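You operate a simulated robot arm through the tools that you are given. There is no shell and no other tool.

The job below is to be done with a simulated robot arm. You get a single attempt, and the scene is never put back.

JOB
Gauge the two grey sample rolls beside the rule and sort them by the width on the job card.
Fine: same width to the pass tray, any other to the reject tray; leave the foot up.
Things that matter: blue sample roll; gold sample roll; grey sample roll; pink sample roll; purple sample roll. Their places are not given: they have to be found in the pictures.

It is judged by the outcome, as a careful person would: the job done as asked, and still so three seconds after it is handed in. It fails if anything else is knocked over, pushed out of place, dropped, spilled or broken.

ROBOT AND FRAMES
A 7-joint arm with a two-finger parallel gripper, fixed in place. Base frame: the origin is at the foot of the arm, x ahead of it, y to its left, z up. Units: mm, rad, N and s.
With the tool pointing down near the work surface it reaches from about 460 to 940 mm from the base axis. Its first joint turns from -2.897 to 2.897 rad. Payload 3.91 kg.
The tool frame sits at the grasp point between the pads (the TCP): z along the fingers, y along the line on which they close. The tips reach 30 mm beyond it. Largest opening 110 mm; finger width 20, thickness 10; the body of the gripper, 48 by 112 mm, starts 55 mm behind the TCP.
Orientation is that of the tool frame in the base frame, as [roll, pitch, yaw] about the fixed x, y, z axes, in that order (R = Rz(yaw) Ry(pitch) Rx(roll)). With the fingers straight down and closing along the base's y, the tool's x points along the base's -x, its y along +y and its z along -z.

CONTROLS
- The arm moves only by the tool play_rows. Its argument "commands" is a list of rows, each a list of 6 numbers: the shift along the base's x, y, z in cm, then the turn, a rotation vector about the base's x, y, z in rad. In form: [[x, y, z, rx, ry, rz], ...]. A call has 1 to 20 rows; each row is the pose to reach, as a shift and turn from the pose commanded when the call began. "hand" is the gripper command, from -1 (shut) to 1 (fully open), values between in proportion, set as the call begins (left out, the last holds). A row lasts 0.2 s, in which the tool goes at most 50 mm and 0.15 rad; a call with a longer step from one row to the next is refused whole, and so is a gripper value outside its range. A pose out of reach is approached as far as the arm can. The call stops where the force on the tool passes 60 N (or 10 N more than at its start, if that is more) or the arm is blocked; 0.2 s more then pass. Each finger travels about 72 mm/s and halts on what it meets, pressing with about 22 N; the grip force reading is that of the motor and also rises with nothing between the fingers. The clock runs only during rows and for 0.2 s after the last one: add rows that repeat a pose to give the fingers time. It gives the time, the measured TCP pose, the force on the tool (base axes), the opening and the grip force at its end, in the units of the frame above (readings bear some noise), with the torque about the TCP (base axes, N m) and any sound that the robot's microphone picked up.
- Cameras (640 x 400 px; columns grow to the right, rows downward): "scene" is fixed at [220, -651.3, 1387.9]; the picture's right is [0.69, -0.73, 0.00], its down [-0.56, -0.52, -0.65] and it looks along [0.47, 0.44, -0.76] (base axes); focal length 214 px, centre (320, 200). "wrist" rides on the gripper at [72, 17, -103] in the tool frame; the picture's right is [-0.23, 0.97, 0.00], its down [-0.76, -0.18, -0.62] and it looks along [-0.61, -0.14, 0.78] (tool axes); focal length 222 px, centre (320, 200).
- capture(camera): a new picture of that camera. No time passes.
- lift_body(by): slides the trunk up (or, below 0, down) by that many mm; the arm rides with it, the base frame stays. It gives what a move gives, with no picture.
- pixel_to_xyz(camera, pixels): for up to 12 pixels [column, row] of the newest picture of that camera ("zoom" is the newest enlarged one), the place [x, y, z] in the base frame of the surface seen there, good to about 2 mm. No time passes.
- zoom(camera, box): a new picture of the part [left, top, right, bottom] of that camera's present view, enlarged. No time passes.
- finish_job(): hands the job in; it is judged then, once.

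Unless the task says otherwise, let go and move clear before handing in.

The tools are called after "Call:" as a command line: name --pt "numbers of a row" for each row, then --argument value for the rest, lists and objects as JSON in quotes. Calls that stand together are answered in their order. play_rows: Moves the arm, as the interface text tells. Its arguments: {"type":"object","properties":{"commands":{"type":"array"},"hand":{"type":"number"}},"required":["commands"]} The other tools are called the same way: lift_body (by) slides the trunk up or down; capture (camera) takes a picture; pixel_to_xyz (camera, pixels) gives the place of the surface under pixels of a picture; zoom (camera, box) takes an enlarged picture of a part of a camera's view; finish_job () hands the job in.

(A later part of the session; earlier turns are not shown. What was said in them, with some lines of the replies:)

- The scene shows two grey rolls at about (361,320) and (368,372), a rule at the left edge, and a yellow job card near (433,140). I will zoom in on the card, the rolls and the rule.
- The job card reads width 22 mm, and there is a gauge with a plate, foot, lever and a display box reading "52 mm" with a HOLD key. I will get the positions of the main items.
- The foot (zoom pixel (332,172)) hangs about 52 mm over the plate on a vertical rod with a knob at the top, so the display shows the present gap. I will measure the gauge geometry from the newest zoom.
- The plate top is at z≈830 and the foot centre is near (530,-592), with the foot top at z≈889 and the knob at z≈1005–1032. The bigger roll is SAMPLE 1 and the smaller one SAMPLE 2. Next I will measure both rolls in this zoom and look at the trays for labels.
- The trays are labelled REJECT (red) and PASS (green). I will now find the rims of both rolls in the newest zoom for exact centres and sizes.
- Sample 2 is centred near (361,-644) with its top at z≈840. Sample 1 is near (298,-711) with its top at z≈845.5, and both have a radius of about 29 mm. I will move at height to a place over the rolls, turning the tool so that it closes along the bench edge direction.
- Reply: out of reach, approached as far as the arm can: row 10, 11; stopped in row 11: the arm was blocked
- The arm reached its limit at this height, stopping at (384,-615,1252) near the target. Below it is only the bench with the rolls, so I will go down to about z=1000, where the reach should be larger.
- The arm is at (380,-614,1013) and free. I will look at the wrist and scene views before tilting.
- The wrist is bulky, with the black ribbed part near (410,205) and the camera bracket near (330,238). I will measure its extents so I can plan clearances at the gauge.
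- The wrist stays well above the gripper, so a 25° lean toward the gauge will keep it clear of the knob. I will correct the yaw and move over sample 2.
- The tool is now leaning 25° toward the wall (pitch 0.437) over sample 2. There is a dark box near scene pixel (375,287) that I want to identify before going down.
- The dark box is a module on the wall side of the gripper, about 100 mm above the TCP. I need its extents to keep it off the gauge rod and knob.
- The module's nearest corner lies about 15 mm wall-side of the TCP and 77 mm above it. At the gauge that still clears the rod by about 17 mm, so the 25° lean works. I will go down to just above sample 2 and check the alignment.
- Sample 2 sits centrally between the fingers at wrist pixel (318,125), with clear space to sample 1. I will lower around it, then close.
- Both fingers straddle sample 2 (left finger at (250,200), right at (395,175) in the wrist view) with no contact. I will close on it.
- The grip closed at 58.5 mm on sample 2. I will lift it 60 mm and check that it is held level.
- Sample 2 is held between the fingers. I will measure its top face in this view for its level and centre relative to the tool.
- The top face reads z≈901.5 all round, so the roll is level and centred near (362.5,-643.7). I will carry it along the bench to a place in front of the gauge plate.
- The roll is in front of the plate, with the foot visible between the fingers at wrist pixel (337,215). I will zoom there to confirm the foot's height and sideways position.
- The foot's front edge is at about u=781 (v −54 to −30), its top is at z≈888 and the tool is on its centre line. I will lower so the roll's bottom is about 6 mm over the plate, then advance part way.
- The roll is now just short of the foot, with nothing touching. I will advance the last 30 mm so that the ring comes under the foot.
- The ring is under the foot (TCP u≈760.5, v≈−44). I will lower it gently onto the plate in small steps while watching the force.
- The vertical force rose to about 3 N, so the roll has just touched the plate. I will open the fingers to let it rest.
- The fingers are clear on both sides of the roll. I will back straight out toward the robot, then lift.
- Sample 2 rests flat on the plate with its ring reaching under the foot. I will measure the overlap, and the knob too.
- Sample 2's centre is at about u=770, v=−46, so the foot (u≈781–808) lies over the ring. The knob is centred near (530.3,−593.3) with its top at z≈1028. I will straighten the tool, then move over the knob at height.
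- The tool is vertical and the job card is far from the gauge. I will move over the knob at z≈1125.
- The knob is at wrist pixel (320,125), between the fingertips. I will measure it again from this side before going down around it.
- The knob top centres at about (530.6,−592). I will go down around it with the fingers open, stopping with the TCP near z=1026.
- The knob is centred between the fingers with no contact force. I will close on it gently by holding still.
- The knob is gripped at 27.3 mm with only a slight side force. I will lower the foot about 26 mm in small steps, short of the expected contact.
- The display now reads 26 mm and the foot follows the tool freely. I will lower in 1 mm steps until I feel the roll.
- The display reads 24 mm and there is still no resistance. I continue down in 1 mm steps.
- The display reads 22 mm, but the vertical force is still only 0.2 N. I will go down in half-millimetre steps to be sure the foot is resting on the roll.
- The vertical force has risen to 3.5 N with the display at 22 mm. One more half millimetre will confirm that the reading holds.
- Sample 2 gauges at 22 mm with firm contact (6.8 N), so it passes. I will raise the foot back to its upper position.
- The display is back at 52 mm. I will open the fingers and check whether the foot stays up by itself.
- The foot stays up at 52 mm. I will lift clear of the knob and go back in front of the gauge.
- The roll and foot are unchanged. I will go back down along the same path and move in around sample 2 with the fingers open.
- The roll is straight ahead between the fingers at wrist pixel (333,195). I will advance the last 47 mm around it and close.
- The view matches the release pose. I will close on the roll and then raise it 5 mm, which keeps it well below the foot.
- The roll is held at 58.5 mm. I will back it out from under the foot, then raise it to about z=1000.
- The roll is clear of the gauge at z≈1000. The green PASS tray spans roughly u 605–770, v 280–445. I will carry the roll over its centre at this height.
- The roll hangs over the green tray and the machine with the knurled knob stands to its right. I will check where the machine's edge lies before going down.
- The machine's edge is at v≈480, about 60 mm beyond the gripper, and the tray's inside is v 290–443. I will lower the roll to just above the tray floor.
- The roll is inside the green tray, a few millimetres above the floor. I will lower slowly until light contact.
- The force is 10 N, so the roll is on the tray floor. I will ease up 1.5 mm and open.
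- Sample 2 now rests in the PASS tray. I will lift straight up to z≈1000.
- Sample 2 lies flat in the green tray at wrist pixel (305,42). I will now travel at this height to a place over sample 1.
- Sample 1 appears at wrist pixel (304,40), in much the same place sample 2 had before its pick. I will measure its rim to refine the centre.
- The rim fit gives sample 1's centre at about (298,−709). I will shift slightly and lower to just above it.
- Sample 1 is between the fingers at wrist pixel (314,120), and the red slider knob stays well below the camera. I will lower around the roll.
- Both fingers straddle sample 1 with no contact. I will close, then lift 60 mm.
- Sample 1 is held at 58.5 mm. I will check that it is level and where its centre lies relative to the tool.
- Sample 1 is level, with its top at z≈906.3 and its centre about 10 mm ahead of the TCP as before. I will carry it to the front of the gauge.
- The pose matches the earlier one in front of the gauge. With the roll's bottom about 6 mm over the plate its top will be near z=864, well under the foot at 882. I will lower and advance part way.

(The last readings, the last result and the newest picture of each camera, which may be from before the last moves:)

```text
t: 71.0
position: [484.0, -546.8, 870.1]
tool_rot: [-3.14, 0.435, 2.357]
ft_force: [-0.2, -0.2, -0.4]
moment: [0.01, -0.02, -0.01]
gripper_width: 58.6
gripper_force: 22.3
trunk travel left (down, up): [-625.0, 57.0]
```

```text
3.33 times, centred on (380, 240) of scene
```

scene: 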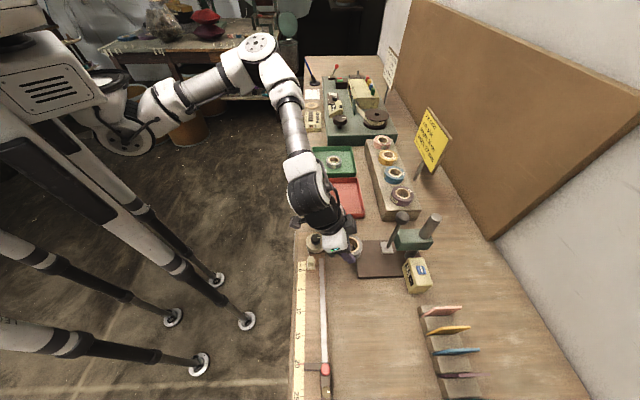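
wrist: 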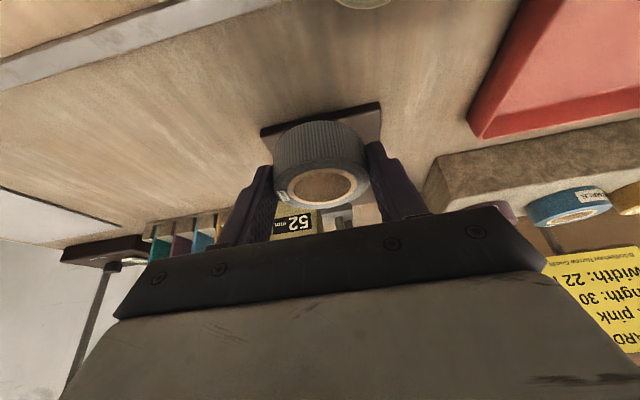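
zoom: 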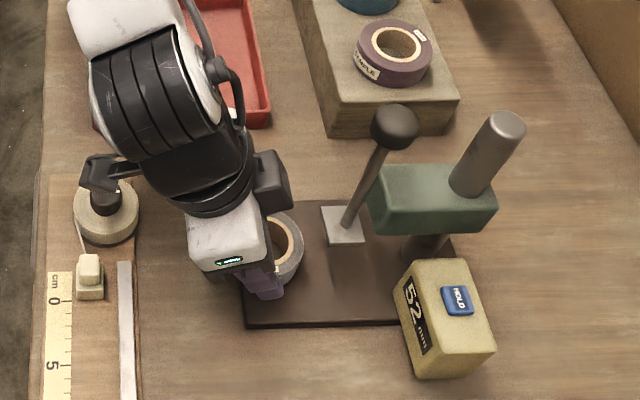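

There is no contact and the alignment is good. I will advance the last 31 mm under the foot.

Call:
play_rows --pt "0.5 -0.48 0 0 0 0" --pt "1.0 -0.98 0 0 0 0" --pt "1.5 -1.48 0 0 0 0" --pt "1.95 -1.9 0 0 0 0" --pt "2.25 -2.2 0 0 0 0" --pt "2.25 -2.2 0 0 0 0"

Call:
play_rows --pt "0 0 -0.2 0 0 0" --pt "0 0 -0.4 0 0 0" --pt "0 0 -0.4 0 0 0"

Call:
zoom --camera "scene" --box '[330, 190, 430, 300]'

```text
t: 72.4
position: [507.3, -569.4, 869.5]
tool_rot: [-3.14, 0.435, 2.355]
ft_force: [0.0, 0.5, 0.5]
moment: [-0.02, -0.01, -0.02]
gripper_width: 58.3
gripper_force: 21.7
trunk travel left (down, up): [-625.0, 57.0]
```

```text
t: 73.2
position: [507.1, -569.0, 864.8]
tool_rot: [-3.14, 0.437, 2.356]
ft_force: [0.1, 0.2, -0.6]
moment: [0.01, 0.01, 0.0]
gripper_width: 58.6
gripper_force: 21.6
trunk travel left (down, up): [-625.0, 57.0]
```

```text
3.64 times, centred on (380, 245) of scene
```

zoom: 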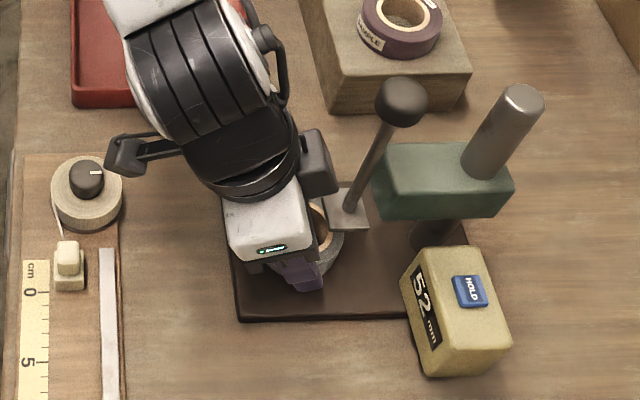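

The roll is under the foot at z≈864.8 and not yet touching the plate. I will lower in fine steps.

Call:
play_rows --pt "0 0 -0.06 0 0 0" --pt "0 0 -0.12 0 0 0" --pt "0 0 -0.12 0 0 0"

```text
t: 74.0
position: [506.5, -569.5, 864.9]
tool_rot: [-3.138, 0.436, 2.356]
ft_force: [1.0, -0.9, 3.1]
moment: [0.02, -0.02, -0.02]
gripper_width: 58.5
gripper_force: 21.7
trunk travel left (down, up): [-625.0, 57.0]
```

Light contact shows at 3.1 N. I will open the fingers, back out and lift as before.

Call:
play_rows --pt "0 0 0 0 0 0" --pt "0 0 0 0 0 0" --pt "0 0 0 0 0 0" --hand 0.35

Call:
play_rows --pt "-0.7 0.7 0.1 0 0 0" --pt "-1.8 1.8 0.1 0 0 0" --pt "-3.0 3.0 0.1 0 0 0" --pt "-4.2 4.2 0.1 0 0 0" --pt "-5.4 5.4 0.1 0 0 0" --pt "-6.4 6.4 0.1 0 0 0" --pt "-6.4 6.4 2.0 0 0 0" --pt "-6.4 6.4 5.0 0 0 0" --pt "-6.4 6.4 9.0 0 0 0" --pt "-6.4 6.4 13.0 0 0 0" --pt "-6.4 6.4 17.0 0 0 0" --pt "-6.4 6.4 21.0 0 0 0" --pt "-6.4 6.4 26.0 0 0 0" --pt "-6.4 6.4 26.0 0 0 0"

Call:
zoom --camera "scene" --box '[340, 190, 440, 300]'

Call:
pixel_to_xyz --camera "zoom" --pixels '[[222, 232], [295, 250], [258, 195], [255, 268], [228, 212], [285, 210], [290, 260], [300, 228], [330, 225], [310, 210], [365, 95]]'

```text
t: 74.8
position: [506.4, -569.0, 864.7]
tool_rot: [-3.139, 0.439, 2.355]
ft_force: [-0.1, -0.2, 1.0]
moment: [-0.02, -0.02, -0.02]
gripper_width: 74.4
gripper_force: 0.1
trunk travel left (down, up): [-625.0, 57.0]
```

```text
t: 77.8
position: [441.4, -505.4, 1124.8]
tool_rot: [-3.141, 0.435, 2.357]
ft_force: [0.5, 0.1, -0.3]
moment: [-0.04, 0.0, 0.0]
gripper_width: 74.1
gripper_force: 0.1
trunk travel left (down, up): [-625.0, 57.0]
```

```text
3.64 times, centred on (390, 245) of scene
```

zoom: 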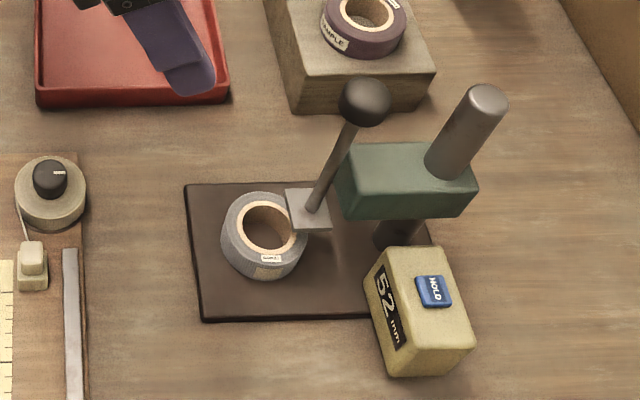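

```text
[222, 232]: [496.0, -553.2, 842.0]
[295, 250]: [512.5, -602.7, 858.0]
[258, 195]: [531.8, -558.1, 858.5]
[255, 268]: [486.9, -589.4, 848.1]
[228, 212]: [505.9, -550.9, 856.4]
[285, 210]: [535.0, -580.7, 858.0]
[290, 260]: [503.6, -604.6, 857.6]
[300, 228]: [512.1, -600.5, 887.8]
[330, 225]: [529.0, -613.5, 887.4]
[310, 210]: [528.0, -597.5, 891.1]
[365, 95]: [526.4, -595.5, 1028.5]
```

Sample 1 rests flat under the foot, with its top at z≈858. I will straighten the tool and go over the knob again.

Call:
play_rows --pt "0 0 0 0.0616 0.0616 0" --pt "0 0 0 0.1232 0.1232 0" --pt "0 0 0 0.1848 0.1848 0" --pt "0 0 0 0.2464 0.2464 0" --pt "0 0 0 0.3075 0.3075 0" --pt "0 0 0 0.3075 0.3075 0"

Call:
play_rows --pt "1.2 -1.2 0 0 0 0" --pt "3.0 -3.0 0 0 0 0" --pt "4.8 -4.8 0 0 0 0" --pt "6.6 -6.6 0 0 0 0" --pt "8.0 -8.0 0 0 0 0" --pt "8.85 -8.8 0 0 0 0" --pt "8.85 -8.8 0 0 0 0"

Call:
capture --camera "wrist"

```text
t: 79.2
position: [442.8, -506.9, 1124.8]
tool_rot: [-3.14, 0.001, 2.356]
ft_force: [0.2, 0.9, 0.2]
moment: [-0.02, -0.01, -0.02]
gripper_width: 74.4
gripper_force: 0.1
trunk travel left (down, up): [-625.0, 57.0]
```

```text
t: 80.8
position: [531.4, -594.1, 1123.3]
tool_rot: [-3.141, 0.001, 2.356]
ft_force: [0.3, -0.4, 0.3]
moment: [-0.02, -0.03, 0.02]
gripper_width: 74.1
gripper_force: 0.0
trunk travel left (down, up): [-625.0, 57.0]
```

```text
taken
```

wrist: 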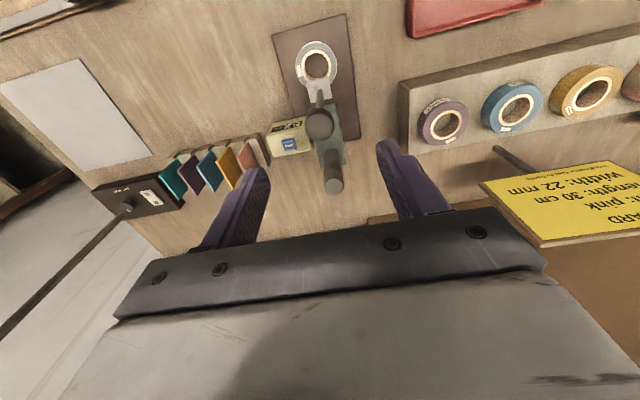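

The knob is between the fingers exactly as before. I will go down around it and grip.

Call:
play_rows --pt "-0.05 0.05 -2 0 0 0" --pt "-0.05 0.05 -4 0 0 0" --pt "-0.05 0.05 -6 0 0 0" --pt "-0.05 0.05 -8 0 0 0" --pt "-0.05 0.05 -9.3 0 0 0" --pt "-0.05 0.05 -9.85 0 0 0" --pt "-0.05 0.05 -9.85 0 0 0"

Call:
play_rows --pt "0 0 0 0 0 0" --pt "0 0 0 0 0 0" --pt "0 0 0 0 0 0" --pt "0 0 0 0 0 0" --hand -1

Call:
zoom --camera "scene" --box '[340, 180, 460, 300]'

```text
t: 82.4
position: [530.6, -593.9, 1026.9]
tool_rot: [-3.14, 0.0, 2.356]
ft_force: [-0.2, 0.4, -0.5]
moment: [0.04, 0.01, 0.01]
gripper_width: 74.0
gripper_force: 0.1
trunk travel left (down, up): [-625.0, 57.0]
```

```text
t: 83.4
position: [529.8, -593.2, 1026.0]
tool_rot: [-3.139, 0.0, 2.356]
ft_force: [-1.3, -2.7, -0.4]
moment: [-0.12, -0.03, -0.02]
gripper_width: 27.1
gripper_force: 44.7
trunk travel left (down, up): [-625.0, 57.0]
```

```text
3.33 times, centred on (400, 240) of scene
```

zoom: 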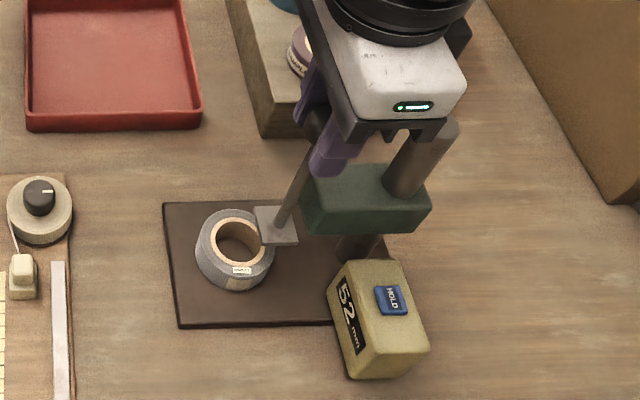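

The knob is gripped, and the side force is small. I will lower the foot 21 mm, to about 31 on the display, short of contact.

Call:
play_rows --pt "-0.02 -0.02 -0.3 0 0 0" --pt "-0.02 -0.02 -0.7 0 0 0" --pt "-0.02 -0.02 -1.1 0 0 0" --pt "-0.02 -0.02 -1.5 0 0 0" --pt "-0.02 -0.02 -1.9 0 0 0" --pt "-0.02 -0.02 -2.1 0 0 0" --pt "-0.02 -0.02 -2.1 0 0 0"

Call:
zoom --camera "scene" --box '[380, 240, 440, 300]'

```text
t: 85.0
position: [530.4, -594.2, 1006.0]
tool_rot: [3.141, 0.002, 2.357]
ft_force: [-6.1, -11.1, 1.0]
moment: [-0.54, -0.2, 0.03]
gripper_width: 27.1
gripper_force: 45.2
trunk travel left (down, up): [-625.0, 57.0]
```

```text
6.67 times, centred on (410, 270) of scene
```

zoom: 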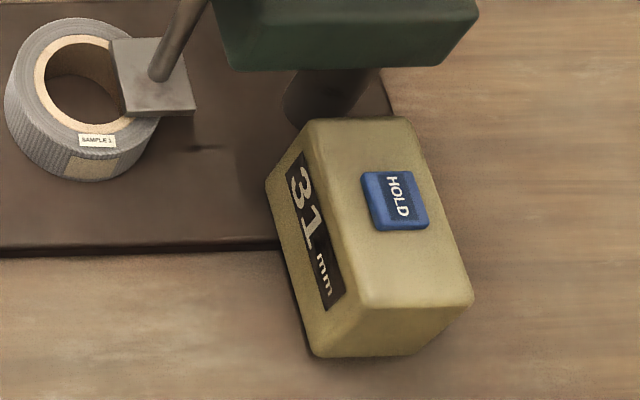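

The display reads 31 mm, and there is a modest side force along −v that I will ease with a small shift. Then I continue down.

Call:
play_rows --pt "-0.05 -0.07 -0.1 0 0 0" --pt "-0.05 -0.07 -0.2 0 0 0" --pt "-0.05 -0.07 -0.2 0 0 0"

Call:
zoom --camera "scene" --box '[380, 240, 440, 300]'

```text
t: 85.8
position: [530.5, -593.4, 1003.6]
tool_rot: [-3.141, -0.002, 2.359]
ft_force: [-3.6, -3.2, 1.1]
moment: [0.01, -0.03, -0.06]
gripper_width: 27.0
gripper_force: 44.8
trunk travel left (down, up): [-625.0, 57.0]
```

```text
6.67 times, centred on (410, 270) of scene
```

zoom: 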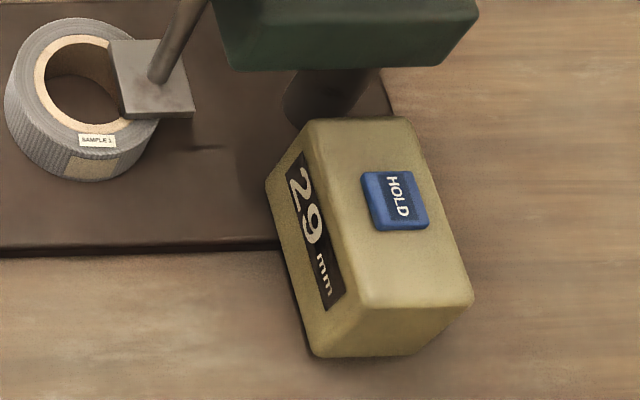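

The display reads 29 mm with no resistance yet. I go down by another millimetre, then in half steps.

Call:
play_rows --pt "0 0 -0.1 0 0 0" --pt "0 0 -0.1 0 0 0"

Call:
play_rows --pt "0 0 -0.05 0 0 0" --pt "0 0 -0.05 0 0 0"

Call:
zoom --camera "scene" --box '[380, 240, 440, 300]'

```text
t: 86.4
position: [530.6, -594.1, 1002.5]
tool_rot: [-3.142, -0.001, 2.356]
ft_force: [-5.5, -1.7, 0.2]
moment: [0.1, 0.22, 0.08]
gripper_width: 27.3
gripper_force: 45.5
trunk travel left (down, up): [-625.0, 57.0]
```

```text
t: 87.0
position: [529.7, -594.2, 1001.0]
tool_rot: [3.14, 0.0, 2.357]
ft_force: [-6.9, 2.9, 1.1]
moment: [0.23, 0.25, -0.02]
gripper_width: 27.3
gripper_force: 45.0
trunk travel left (down, up): [-625.0, 57.0]
```

```text
6.67 times, centred on (410, 270) of scene
```

zoom: 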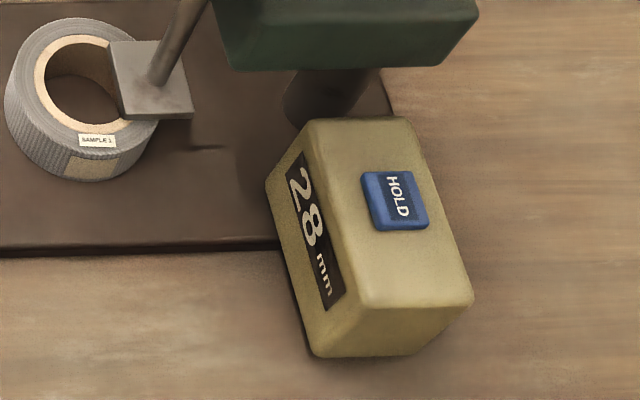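

Call:
play_rows --pt "0 0 -0.05 0 0 0" --pt "0 0 -0.05 0 0 0"

Call:
play_rows --pt "0 0 -0.05 0 0 0" --pt "0 0 -0.05 0 0 0"

Call:
zoom --camera "scene" --box '[380, 240, 440, 300]'

```text
t: 87.6
position: [529.6, -593.2, 1000.9]
tool_rot: [3.141, 0.001, 2.357]
ft_force: [-5.9, 4.6, 4.1]
moment: [0.48, 0.52, 0.03]
gripper_width: 27.5
gripper_force: 45.2
trunk travel left (down, up): [-625.0, 57.0]
```

```text
t: 88.2
position: [529.8, -593.6, 1001.5]
tool_rot: [-3.14, 0.004, 2.357]
ft_force: [-2.8, -0.9, 8.7]
moment: [0.38, 0.52, 0.0]
gripper_width: 27.3
gripper_force: 45.1
trunk travel left (down, up): [-625.0, 57.0]
```

```text
6.67 times, centred on (410, 270) of scene
```

zoom: 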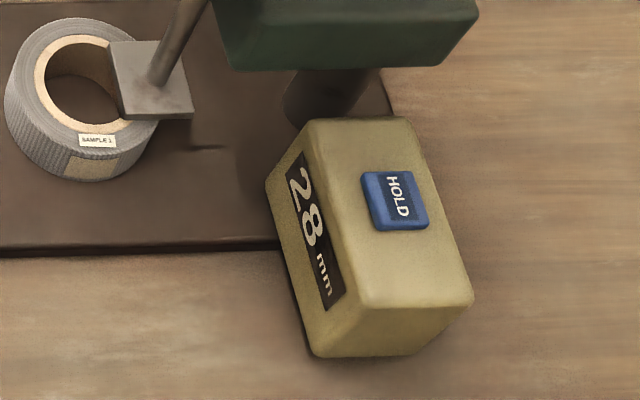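

The force has risen to 8.7 N with the display steady at 28 mm. Sample 1 is therefore 28 mm wide and goes to reject. I will raise the foot back up.

Call:
play_rows --pt "0 0 0.3 0 0 0" --pt "0 0 0.8 0 0 0" --pt "0 0 1.3 0 0 0" --pt "0 0 1.8 0 0 0" --pt "0 0 2.3 0 0 0" --pt "0 0 2.53 0 0 0" --pt "0 0 2.53 0 0 0"

Call:
zoom --camera "scene" --box '[340, 200, 440, 300]'

```text
t: 89.8
position: [530.4, -594.1, 1025.4]
tool_rot: [3.141, 0.001, 2.359]
ft_force: [-1.6, 2.5, -2.8]
moment: [0.4, 0.38, -0.05]
gripper_width: 27.3
gripper_force: 44.6
trunk travel left (down, up): [-625.0, 57.0]
```

```text
4.00 times, centred on (390, 250) of scene
```

zoom: 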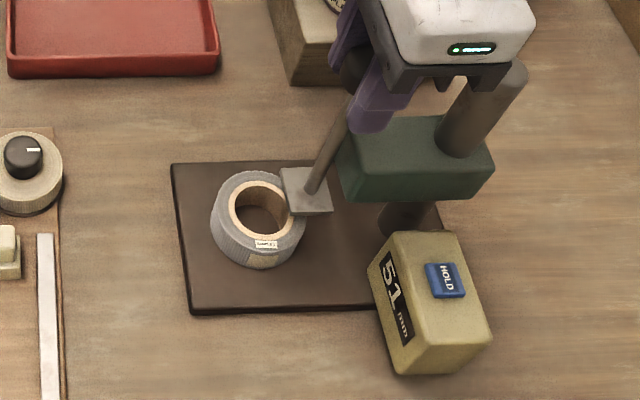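

The display reads 51 mm, just short of its first value. I will raise it a little more.

Call:
play_rows --pt "0 0 0.05 0 0 0" --pt "0 0 0.08 0 0 0" --pt "0 0 0.08 0 0 0"

Call:
zoom --camera "scene" --box '[340, 200, 440, 300]'

```text
t: 90.6
position: [529.9, -593.2, 1025.6]
tool_rot: [-3.141, 0.0, 2.354]
ft_force: [-4.5, 7.2, -10.3]
moment: [-0.38, -0.47, 0.0]
gripper_width: 27.5
gripper_force: 44.5
trunk travel left (down, up): [-625.0, 57.0]
```

```text
4.00 times, centred on (390, 250) of scene
```

zoom: 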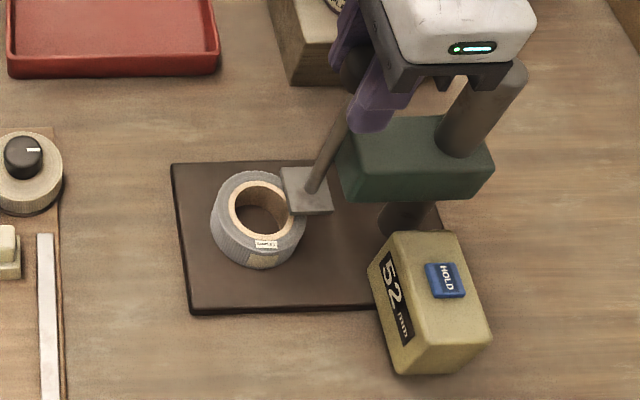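

The display is back at 52 mm and the −10 N shows the upper stop. I will open the fingers and check that the foot stays up.

Call:
play_rows --pt "0 0 0 0 0 0" --pt "0 0 0 0 0 0" --pt "0 0 0 0 0 0" --pt "0 0 0 0 0 0" --hand 0.35

Call:
zoom --camera "scene" --box '[340, 200, 440, 300]'

```text
t: 91.6
position: [530.6, -595.2, 1026.0]
tool_rot: [3.142, 0.0, 2.356]
ft_force: [-0.2, -0.1, 0.6]
moment: [0.05, -0.01, -0.01]
gripper_width: 74.2
gripper_force: 0.1
trunk travel left (down, up): [-625.0, 57.0]
```

```text
4.00 times, centred on (390, 250) of scene
```

zoom: 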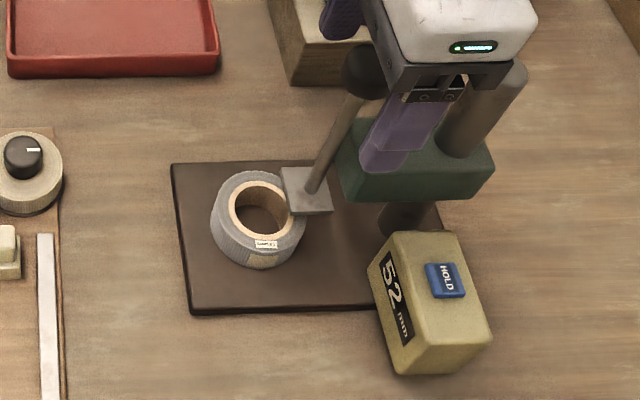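

The foot stays up at 52 mm with the fingers open. I will lift off the knob, go back in front of the gauge and lean the tool again.

Call:
play_rows --pt "0 0 1.5 0 0 0" --pt "0 0 3.5 0 0 0" --pt "0 0 6 0 0 0" --pt "0 0 8.5 0 0 0" --pt "0 0 10 0 0 0" --pt "-1.2 1.2 10 0 0 0" --pt "-3.0 3.0 10 0 0 0" --pt "-4.8 4.9 10 0 0 0" --pt "-6.6 6.8 10 0 0 0" --pt "-8.2 8.4 10 0 0 0" --pt "-8.8 9.0 10 0 0 0" --pt "-8.8 9.0 10 0 0 0"

Call:
play_rows --pt "0 0 0 -0.0616 -0.0616 0" --pt "0 0 0 -0.1232 -0.1232 0" --pt "0 0 0 -0.1848 -0.1848 0" --pt "0 0 0 -0.2464 -0.2464 0" --pt "0 0 0 -0.3075 -0.3075 0" --pt "0 0 0 -0.3075 -0.3075 0"

Call:
capture --camera "wrist"

Call:
capture --camera "scene"

```text
t: 94.2
position: [441.7, -504.1, 1126.0]
tool_rot: [-3.14, -0.002, 2.357]
ft_force: [0.8, -0.2, -0.5]
moment: [-0.01, 0.01, 0.02]
gripper_width: 74.3
gripper_force: 0.1
trunk travel left (down, up): [-625.0, 57.0]
```

```text
t: 95.6
position: [442.4, -503.4, 1126.4]
tool_rot: [-3.14, 0.436, 2.356]
ft_force: [0.0, -0.6, -0.7]
moment: [0.0, 0.02, 0.05]
gripper_width: 74.4
gripper_force: 0.1
trunk travel left (down, up): [-625.0, 57.0]
```

```text
taken
```

wrist: 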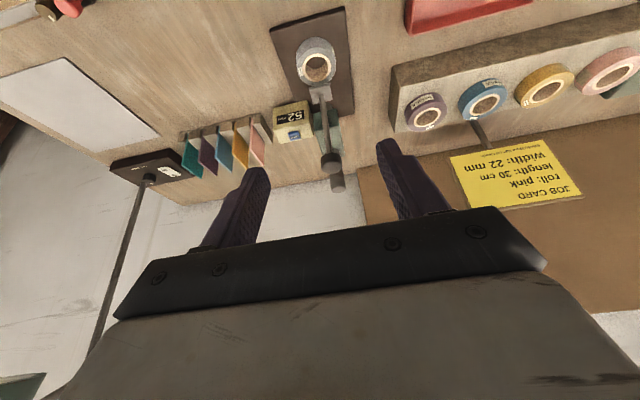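

```text
taken
```

scene: 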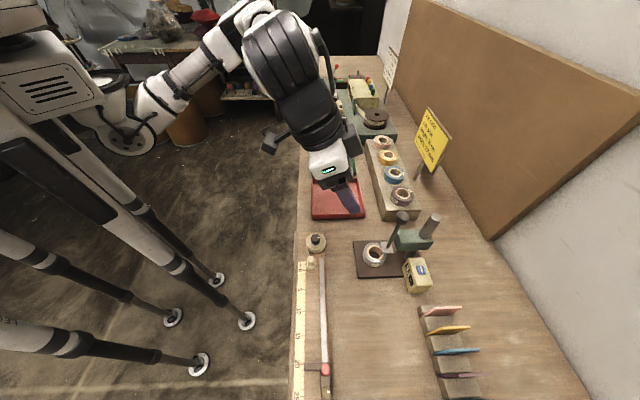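

All is as before, and sample 1 waits under the foot. I will go down along the same path and move part way in.

Call:
play_rows --pt "0 0 -3 0 0 0" --pt "0 0 -7 0 0 0" --pt "0 0 -11 0 0 0" --pt "0 0 -15 0 0 0" --pt "0 0 -19 0 0 0" --pt "0 0 -22.5 0 0 0" --pt "0 0 -25 0 0 0" --pt "-0.03 -0.03 -26.0 0 0 0" --pt "0.97 -1.03 -26.0 0 0 0" --pt "1.97 -2.05 -26.0 0 0 0" --pt "2.97 -3.05 -26.0 0 0 0" --pt "2.97 -3.05 -26.0 0 0 0"

Call:
capture --camera "wrist"

```text
t: 98.2
position: [472.0, -533.9, 868.4]
tool_rot: [-3.141, 0.434, 2.355]
ft_force: [-0.3, -0.8, -0.5]
moment: [-0.02, 0.0, 0.01]
gripper_width: 74.1
gripper_force: 0.1
trunk travel left (down, up): [-625.0, 57.0]
```

```text
taken
```

wrist: 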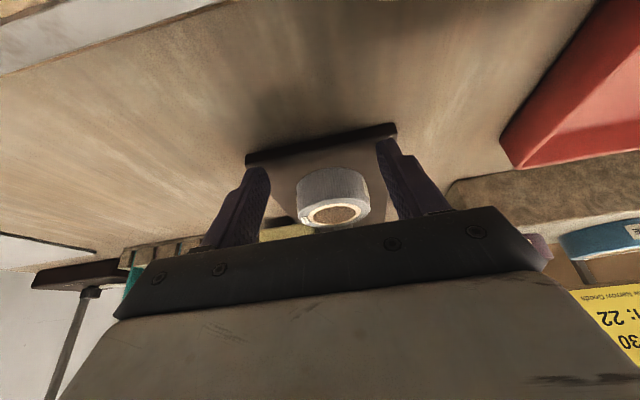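

The roll is straight ahead at wrist pixel (333,195). I will advance around it.

Call:
play_rows --pt "0.7 -0.7 -0.05 0 0 0" --pt "1.4 -1.4 -0.1 0 0 0" --pt "2.1 -2.1 -0.15 0 0 0" --pt "2.8 -2.8 -0.15 0 0 0" --pt "3.4 -3.45 -0.15 0 0 0" --pt "3.4 -3.45 -0.15 0 0 0"

Call:
capture --camera "wrist"

```text
t: 99.6
position: [506.5, -569.4, 865.6]
tool_rot: [-3.141, 0.435, 2.355]
ft_force: [-0.5, -0.1, -0.7]
moment: [0.02, -0.01, 0.02]
gripper_width: 74.4
gripper_force: 0.0
trunk travel left (down, up): [-625.0, 57.0]
```

```text
taken
```

wrist: 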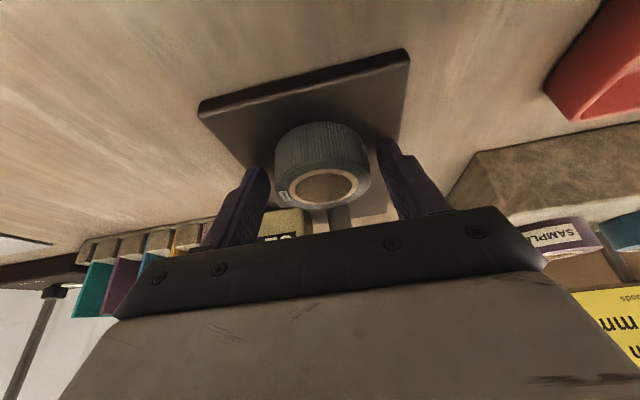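

The fingers are around sample 1. I will close and raise it 5 mm, keeping it below the foot.

Call:
play_rows --pt "0 0 0 0 0 0" --pt "0 0 0 0 0 0" --pt "0 0 0 0 0 0" --pt "0 0 0.2 0 0 0" --pt "0 0 0.5 0 0 0" --pt "0 0 0.5 0 0 0" --hand -1

Call:
capture --camera "wrist"

```text
t: 101.0
position: [505.9, -568.9, 869.3]
tool_rot: [-3.14, 0.434, 2.357]
ft_force: [0.2, -0.7, -0.2]
moment: [-0.03, -0.03, 0.0]
gripper_width: 58.5
gripper_force: 22.3
trunk travel left (down, up): [-625.0, 57.0]
```

```text
taken
```

wrist: 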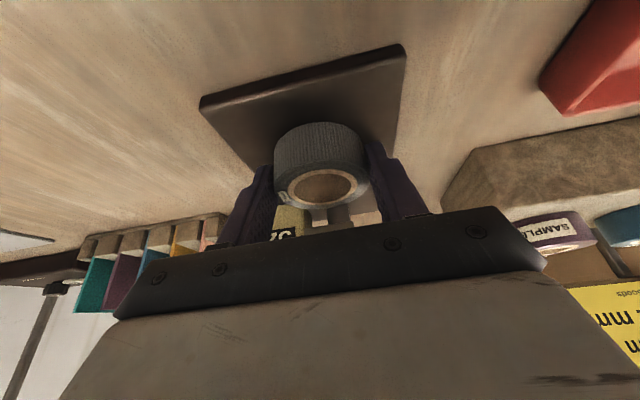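

Sample 1 is gripped at 58.5 mm and off the plate. I will back it out and lift to z≈1000.

Call:
play_rows --pt "-0.7 0.7 0 0 0 0" --pt "-1.6 1.6 0 0 0 0" --pt "-2.6 2.6 0 0 0 0" --pt "-3.6 3.6 0 0 0 0" --pt "-4.6 4.6 0 0 0 0" --pt "-5.6 5.6 0 0 0 0" --pt "-6.4 6.4 0 0 0 0" --pt "-6.4 6.4 2.0 0 0 0" --pt "-6.4 6.4 5.0 0 0 0" --pt "-6.4 6.4 8.0 0 0 0" --pt "-6.4 6.4 11.0 0 0 0" --pt "-6.4 6.4 13.0 0 0 0" --pt "-6.4 6.4 13.0 0 0 0"

Call:
capture --camera "wrist"

Call:
zoom --camera "scene" --box '[340, 190, 440, 300]'

```text
t: 103.8
position: [441.4, -504.4, 1000.0]
tool_rot: [-3.141, 0.434, 2.356]
ft_force: [-0.5, -0.9, 0.1]
moment: [-0.02, -0.01, -0.01]
gripper_width: 58.4
gripper_force: 21.7
trunk travel left (down, up): [-625.0, 57.0]
```

```text
taken
```

wrist: 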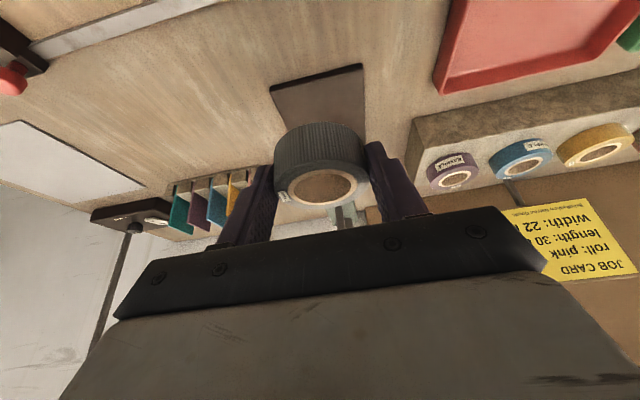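

```text
3.64 times, centred on (390, 245) of scene
```

zoom: 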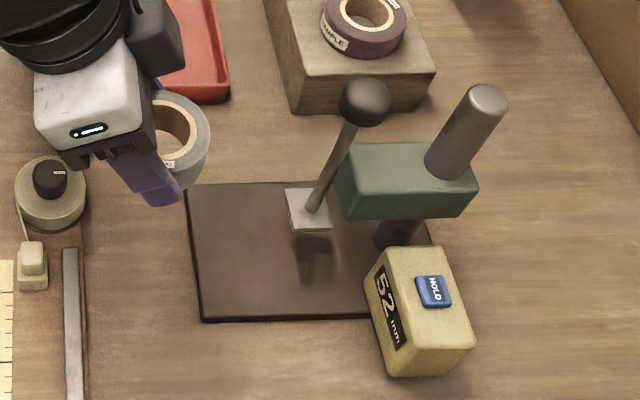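

The gauge is empty with the foot up at 52 mm, and sample 1 is held. I will carry it over the centre of the red REJECT tray.

Call:
play_rows --pt "1.0 0.9 0 0 0 0" --pt "2.8 2.6 0 0 0 0" --pt "4.8 4.5 0 0 0 0" --pt "6.8 6.3 0 0 0 0" --pt "8.8 8.2 0 0 0 0" --pt "10.8 10.0 0 0 0 0" --pt "12.8 11.9 0 0 0 0" --pt "14.8 13.8 0 0 0 0" --pt "16.0 14.9 0 0 0 0" --pt "16.46 15.3 0 0 0 0" --pt "16.46 15.3 0 0 0 0"

Call:
capture --camera "wrist"

Call:
capture --camera "scene"

```text
t: 106.2
position: [607.7, -352.3, 1000.0]
tool_rot: [-3.14, 0.436, 2.356]
ft_force: [0.3, -0.2, 0.1]
moment: [0.03, 0.01, 0.0]
gripper_width: 58.5
gripper_force: 22.2
trunk travel left (down, up): [-625.0, 57.0]
```

```text
taken
```

wrist: 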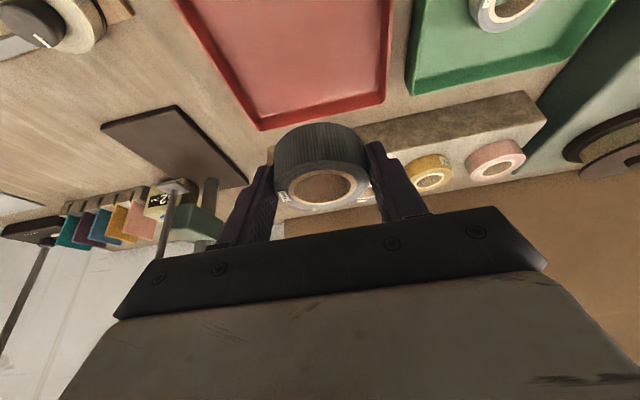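

```text
taken
```

scene: 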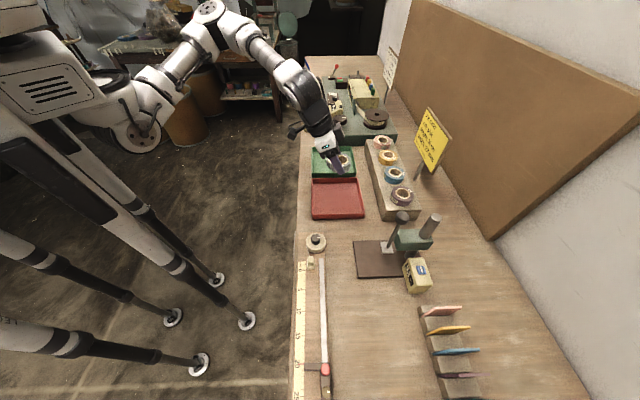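

The roll is over the red tray. I will check the rim corners in this view before lowering.

Call:
pixel_to_xyz --camera "wrist" --pixels '[[384, 102], [262, 128], [392, 10], [182, 10], [310, 60], [375, 95], [265, 115], [412, 92]]'

```text
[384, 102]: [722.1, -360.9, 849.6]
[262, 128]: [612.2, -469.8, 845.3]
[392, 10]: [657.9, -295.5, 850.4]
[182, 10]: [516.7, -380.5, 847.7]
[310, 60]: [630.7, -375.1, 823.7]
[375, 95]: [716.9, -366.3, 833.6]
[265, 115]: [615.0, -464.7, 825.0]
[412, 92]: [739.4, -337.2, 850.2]
```

The red tray's inside spans v≈100–256, with its rim at z≈849 and its floor at z≈824, so the open fingers fit with room to spare. I will lower the roll to just above the floor.

Call:
play_rows --pt "0 0 -2 0 0 0" --pt "0 0 -5 0 0 0" --pt "0 0 -8 0 0 0" --pt "0 0 -11 0 0 0" --pt "0 0 -12.8 0 0 0" --pt "0 0 -13.7 0 0 0" --pt "0 0 -13.7 0 0 0"

Call:
play_rows --pt "0 0 -0.1 0 0 0" --pt "0 0 -0.2 0 0 0" --pt "0 0 -0.3 0 0 0" --pt "0 0 -0.3 0 0 0"

Call:
capture --camera "wrist"

```text
t: 107.8
position: [606.0, -352.9, 862.5]
tool_rot: [-3.139, 0.436, 2.354]
ft_force: [0.4, 0.0, 0.0]
moment: [0.01, 0.02, 0.02]
gripper_width: 58.4
gripper_force: 22.4
trunk travel left (down, up): [-625.0, 57.0]
```

```text
t: 108.8
position: [606.3, -352.3, 860.4]
tool_rot: [-3.141, 0.435, 2.356]
ft_force: [-0.1, -0.2, -0.5]
moment: [-0.04, 0.0, -0.04]
gripper_width: 58.2
gripper_force: 21.9
trunk travel left (down, up): [-625.0, 57.0]
```

```text
taken
```

wrist: 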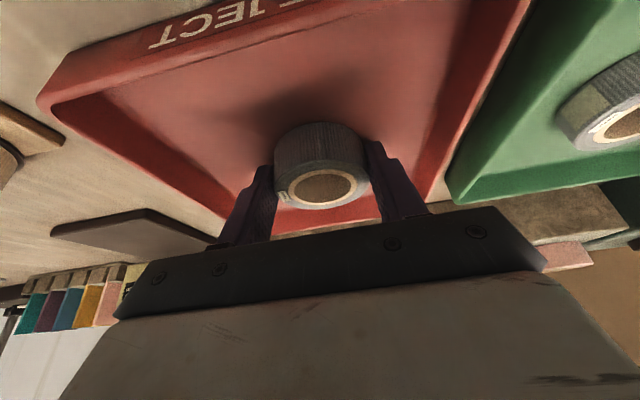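

The roll is inside the tray marked REJECT and not yet touching. I will continue down in fine steps.

Call:
play_rows --pt "0 0 -0.08 0 0 0" --pt "0 0 -0.16 0 0 0" --pt "0 0 -0.16 0 0 0"

```text
t: 109.6
position: [607.1, -351.8, 858.9]
tool_rot: [-3.139, 0.439, 2.357]
ft_force: [-0.5, 0.8, 1.2]
moment: [0.01, 0.05, 0.0]
gripper_width: 58.6
gripper_force: 22.3
trunk travel left (down, up): [-625.0, 57.0]
```

Call:
play_rows --pt "0 0 -0.06 0 0 0" --pt "0 0 -0.1 0 0 0" --pt "0 0 -0.1 0 0 0"

```text
t: 110.4
position: [607.3, -353.1, 858.2]
tool_rot: [-3.141, 0.437, 2.357]
ft_force: [-0.8, 0.0, 5.7]
moment: [0.03, 0.05, 0.02]
gripper_width: 58.3
gripper_force: 21.7
trunk travel left (down, up): [-625.0, 57.0]
```

The force is 5.7 N, so the roll is on the tray floor. I will open the fingers.

Call:
play_rows --pt "0 0 0 0 0 0" --pt "0 0 0 0 0 0" --pt "0 0 0 0 0 0" --hand 0.35

Call:
play_rows --pt "0 0 1 0 0 0" --pt "0 0 3 0 0 0" --pt "0 0 6 0 0 0" --pt "0 0 9.5 0 0 0" --pt "0 0 13 0 0 0" --pt "0 0 17 0 0 0" --pt "0 0 20 0 0 0" --pt "0 0 20 0 0 0"

Call:
capture --camera "wrist"

Call:
capture --camera "scene"

```text
t: 111.2
position: [606.5, -352.3, 857.3]
tool_rot: [-3.14, 0.437, 2.356]
ft_force: [0.4, -0.6, -0.2]
moment: [-0.01, 0.02, -0.03]
gripper_width: 74.4
gripper_force: 0.1
trunk travel left (down, up): [-625.0, 57.0]
```

```text
t: 113.0
position: [608.7, -350.5, 1058.0]
tool_rot: [-3.14, 0.436, 2.355]
ft_force: [0.3, -0.5, -0.3]
moment: [0.01, -0.02, 0.01]
gripper_width: 74.6
gripper_force: 0.0
trunk travel left (down, up): [-625.0, 57.0]
```

```text
taken
```

wrist: 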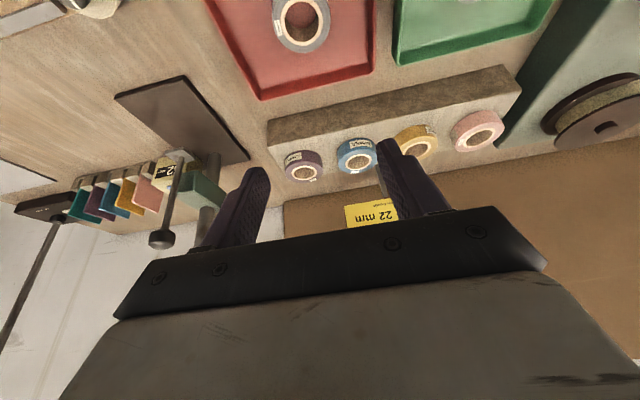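

```text
taken
```

scene: 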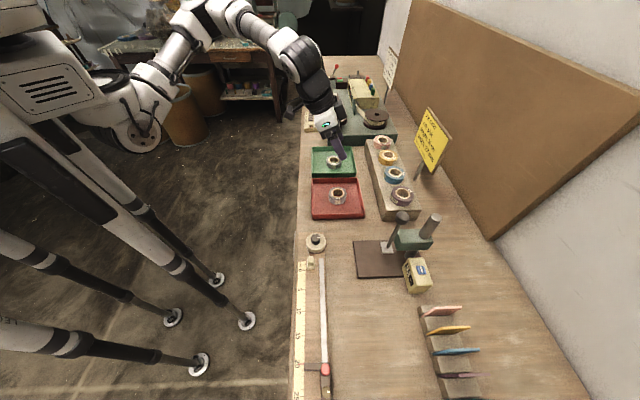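

Sample 2 lies in the green tray at (334,161) and sample 1 in the red tray at (337,197), with the tool clear above. I will do final close-up checks of the trays, the gauge and the card.

Call:
zoom --camera "scene" --box '[295, 140, 375, 225]'

Call:
zoom --camera "scene" --box '[340, 200, 450, 300]'

Call:
zoom --camera "scene" --box '[400, 90, 480, 190]'

Call:
zoom --camera "scene" --box '[280, 250, 500, 400]'

```text
4.71 times, centred on (335, 182) of scene
```

zoom: 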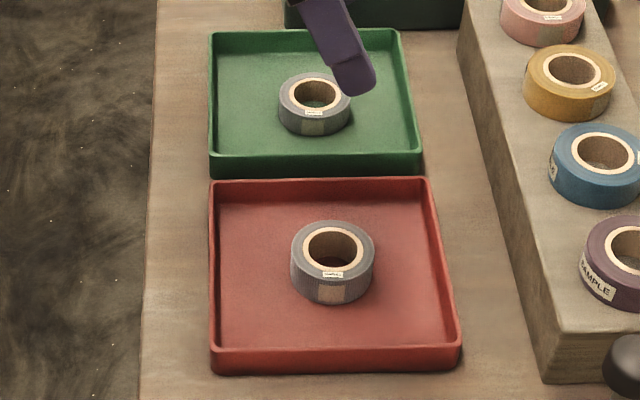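

```text
4.00 times, centred on (395, 250) of scene
```

zoom: 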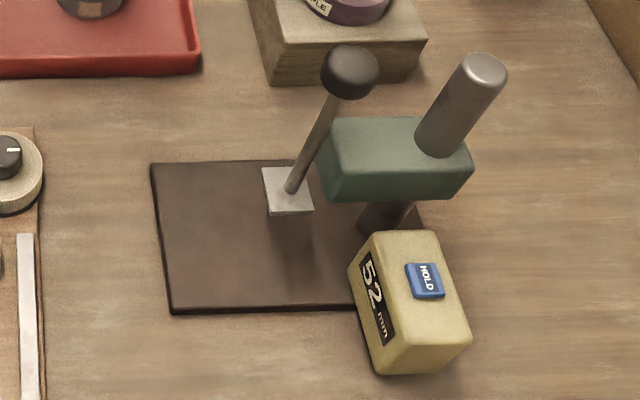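

```text
4.00 times, centred on (440, 140) of scene
```

zoom: 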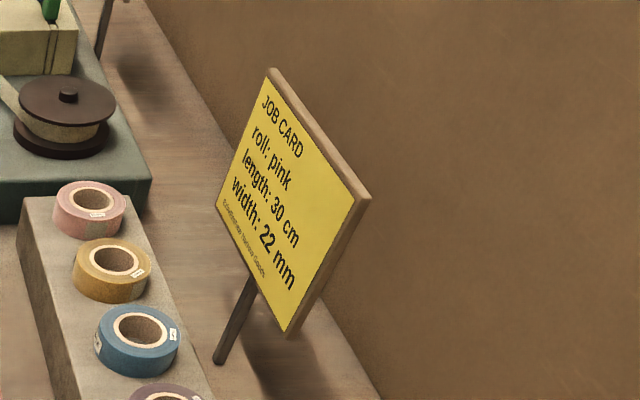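

```text
2.67 times, centred on (390, 325) of scene
```

zoom: 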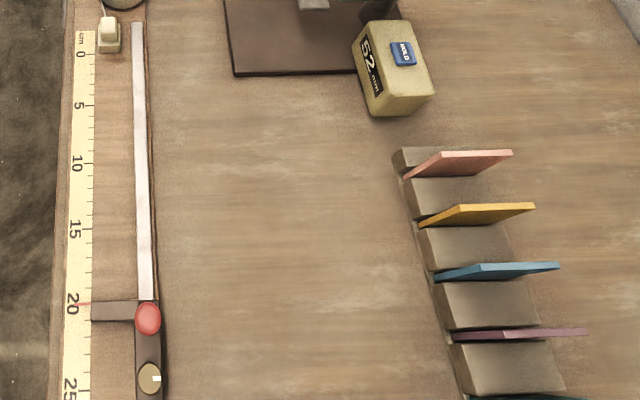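

Sample 2, gauged at 22 mm like the card, lies flat in the PASS tray, and sample 1, gauged at 28 mm, lies flat in the REJECT tray. The foot is up at 52 mm, everything else is in its place and the gripper is open and clear, so I hand the job in.

Call:
finish_job

```text
The job is handed in.
```

Both grey sample rolls are gauged and sorted against the 22 mm width on the job card, and the job is handed in.

| Roll | Gauge reading | Tray |
|---|---|---|
| Sample 2 | 22 mm | PASS (green) |
| Sample 1 | 28 mm | REJECT (red) |

I took each reading with the foot resting firmly on the roll. The foot is back up at 52 mm, its starting position, and it stayed there after I let go of the knob. In the last pictures both rolls lay flat in their trays. Nothing else looked disturbed, and the gripper was open and clear.
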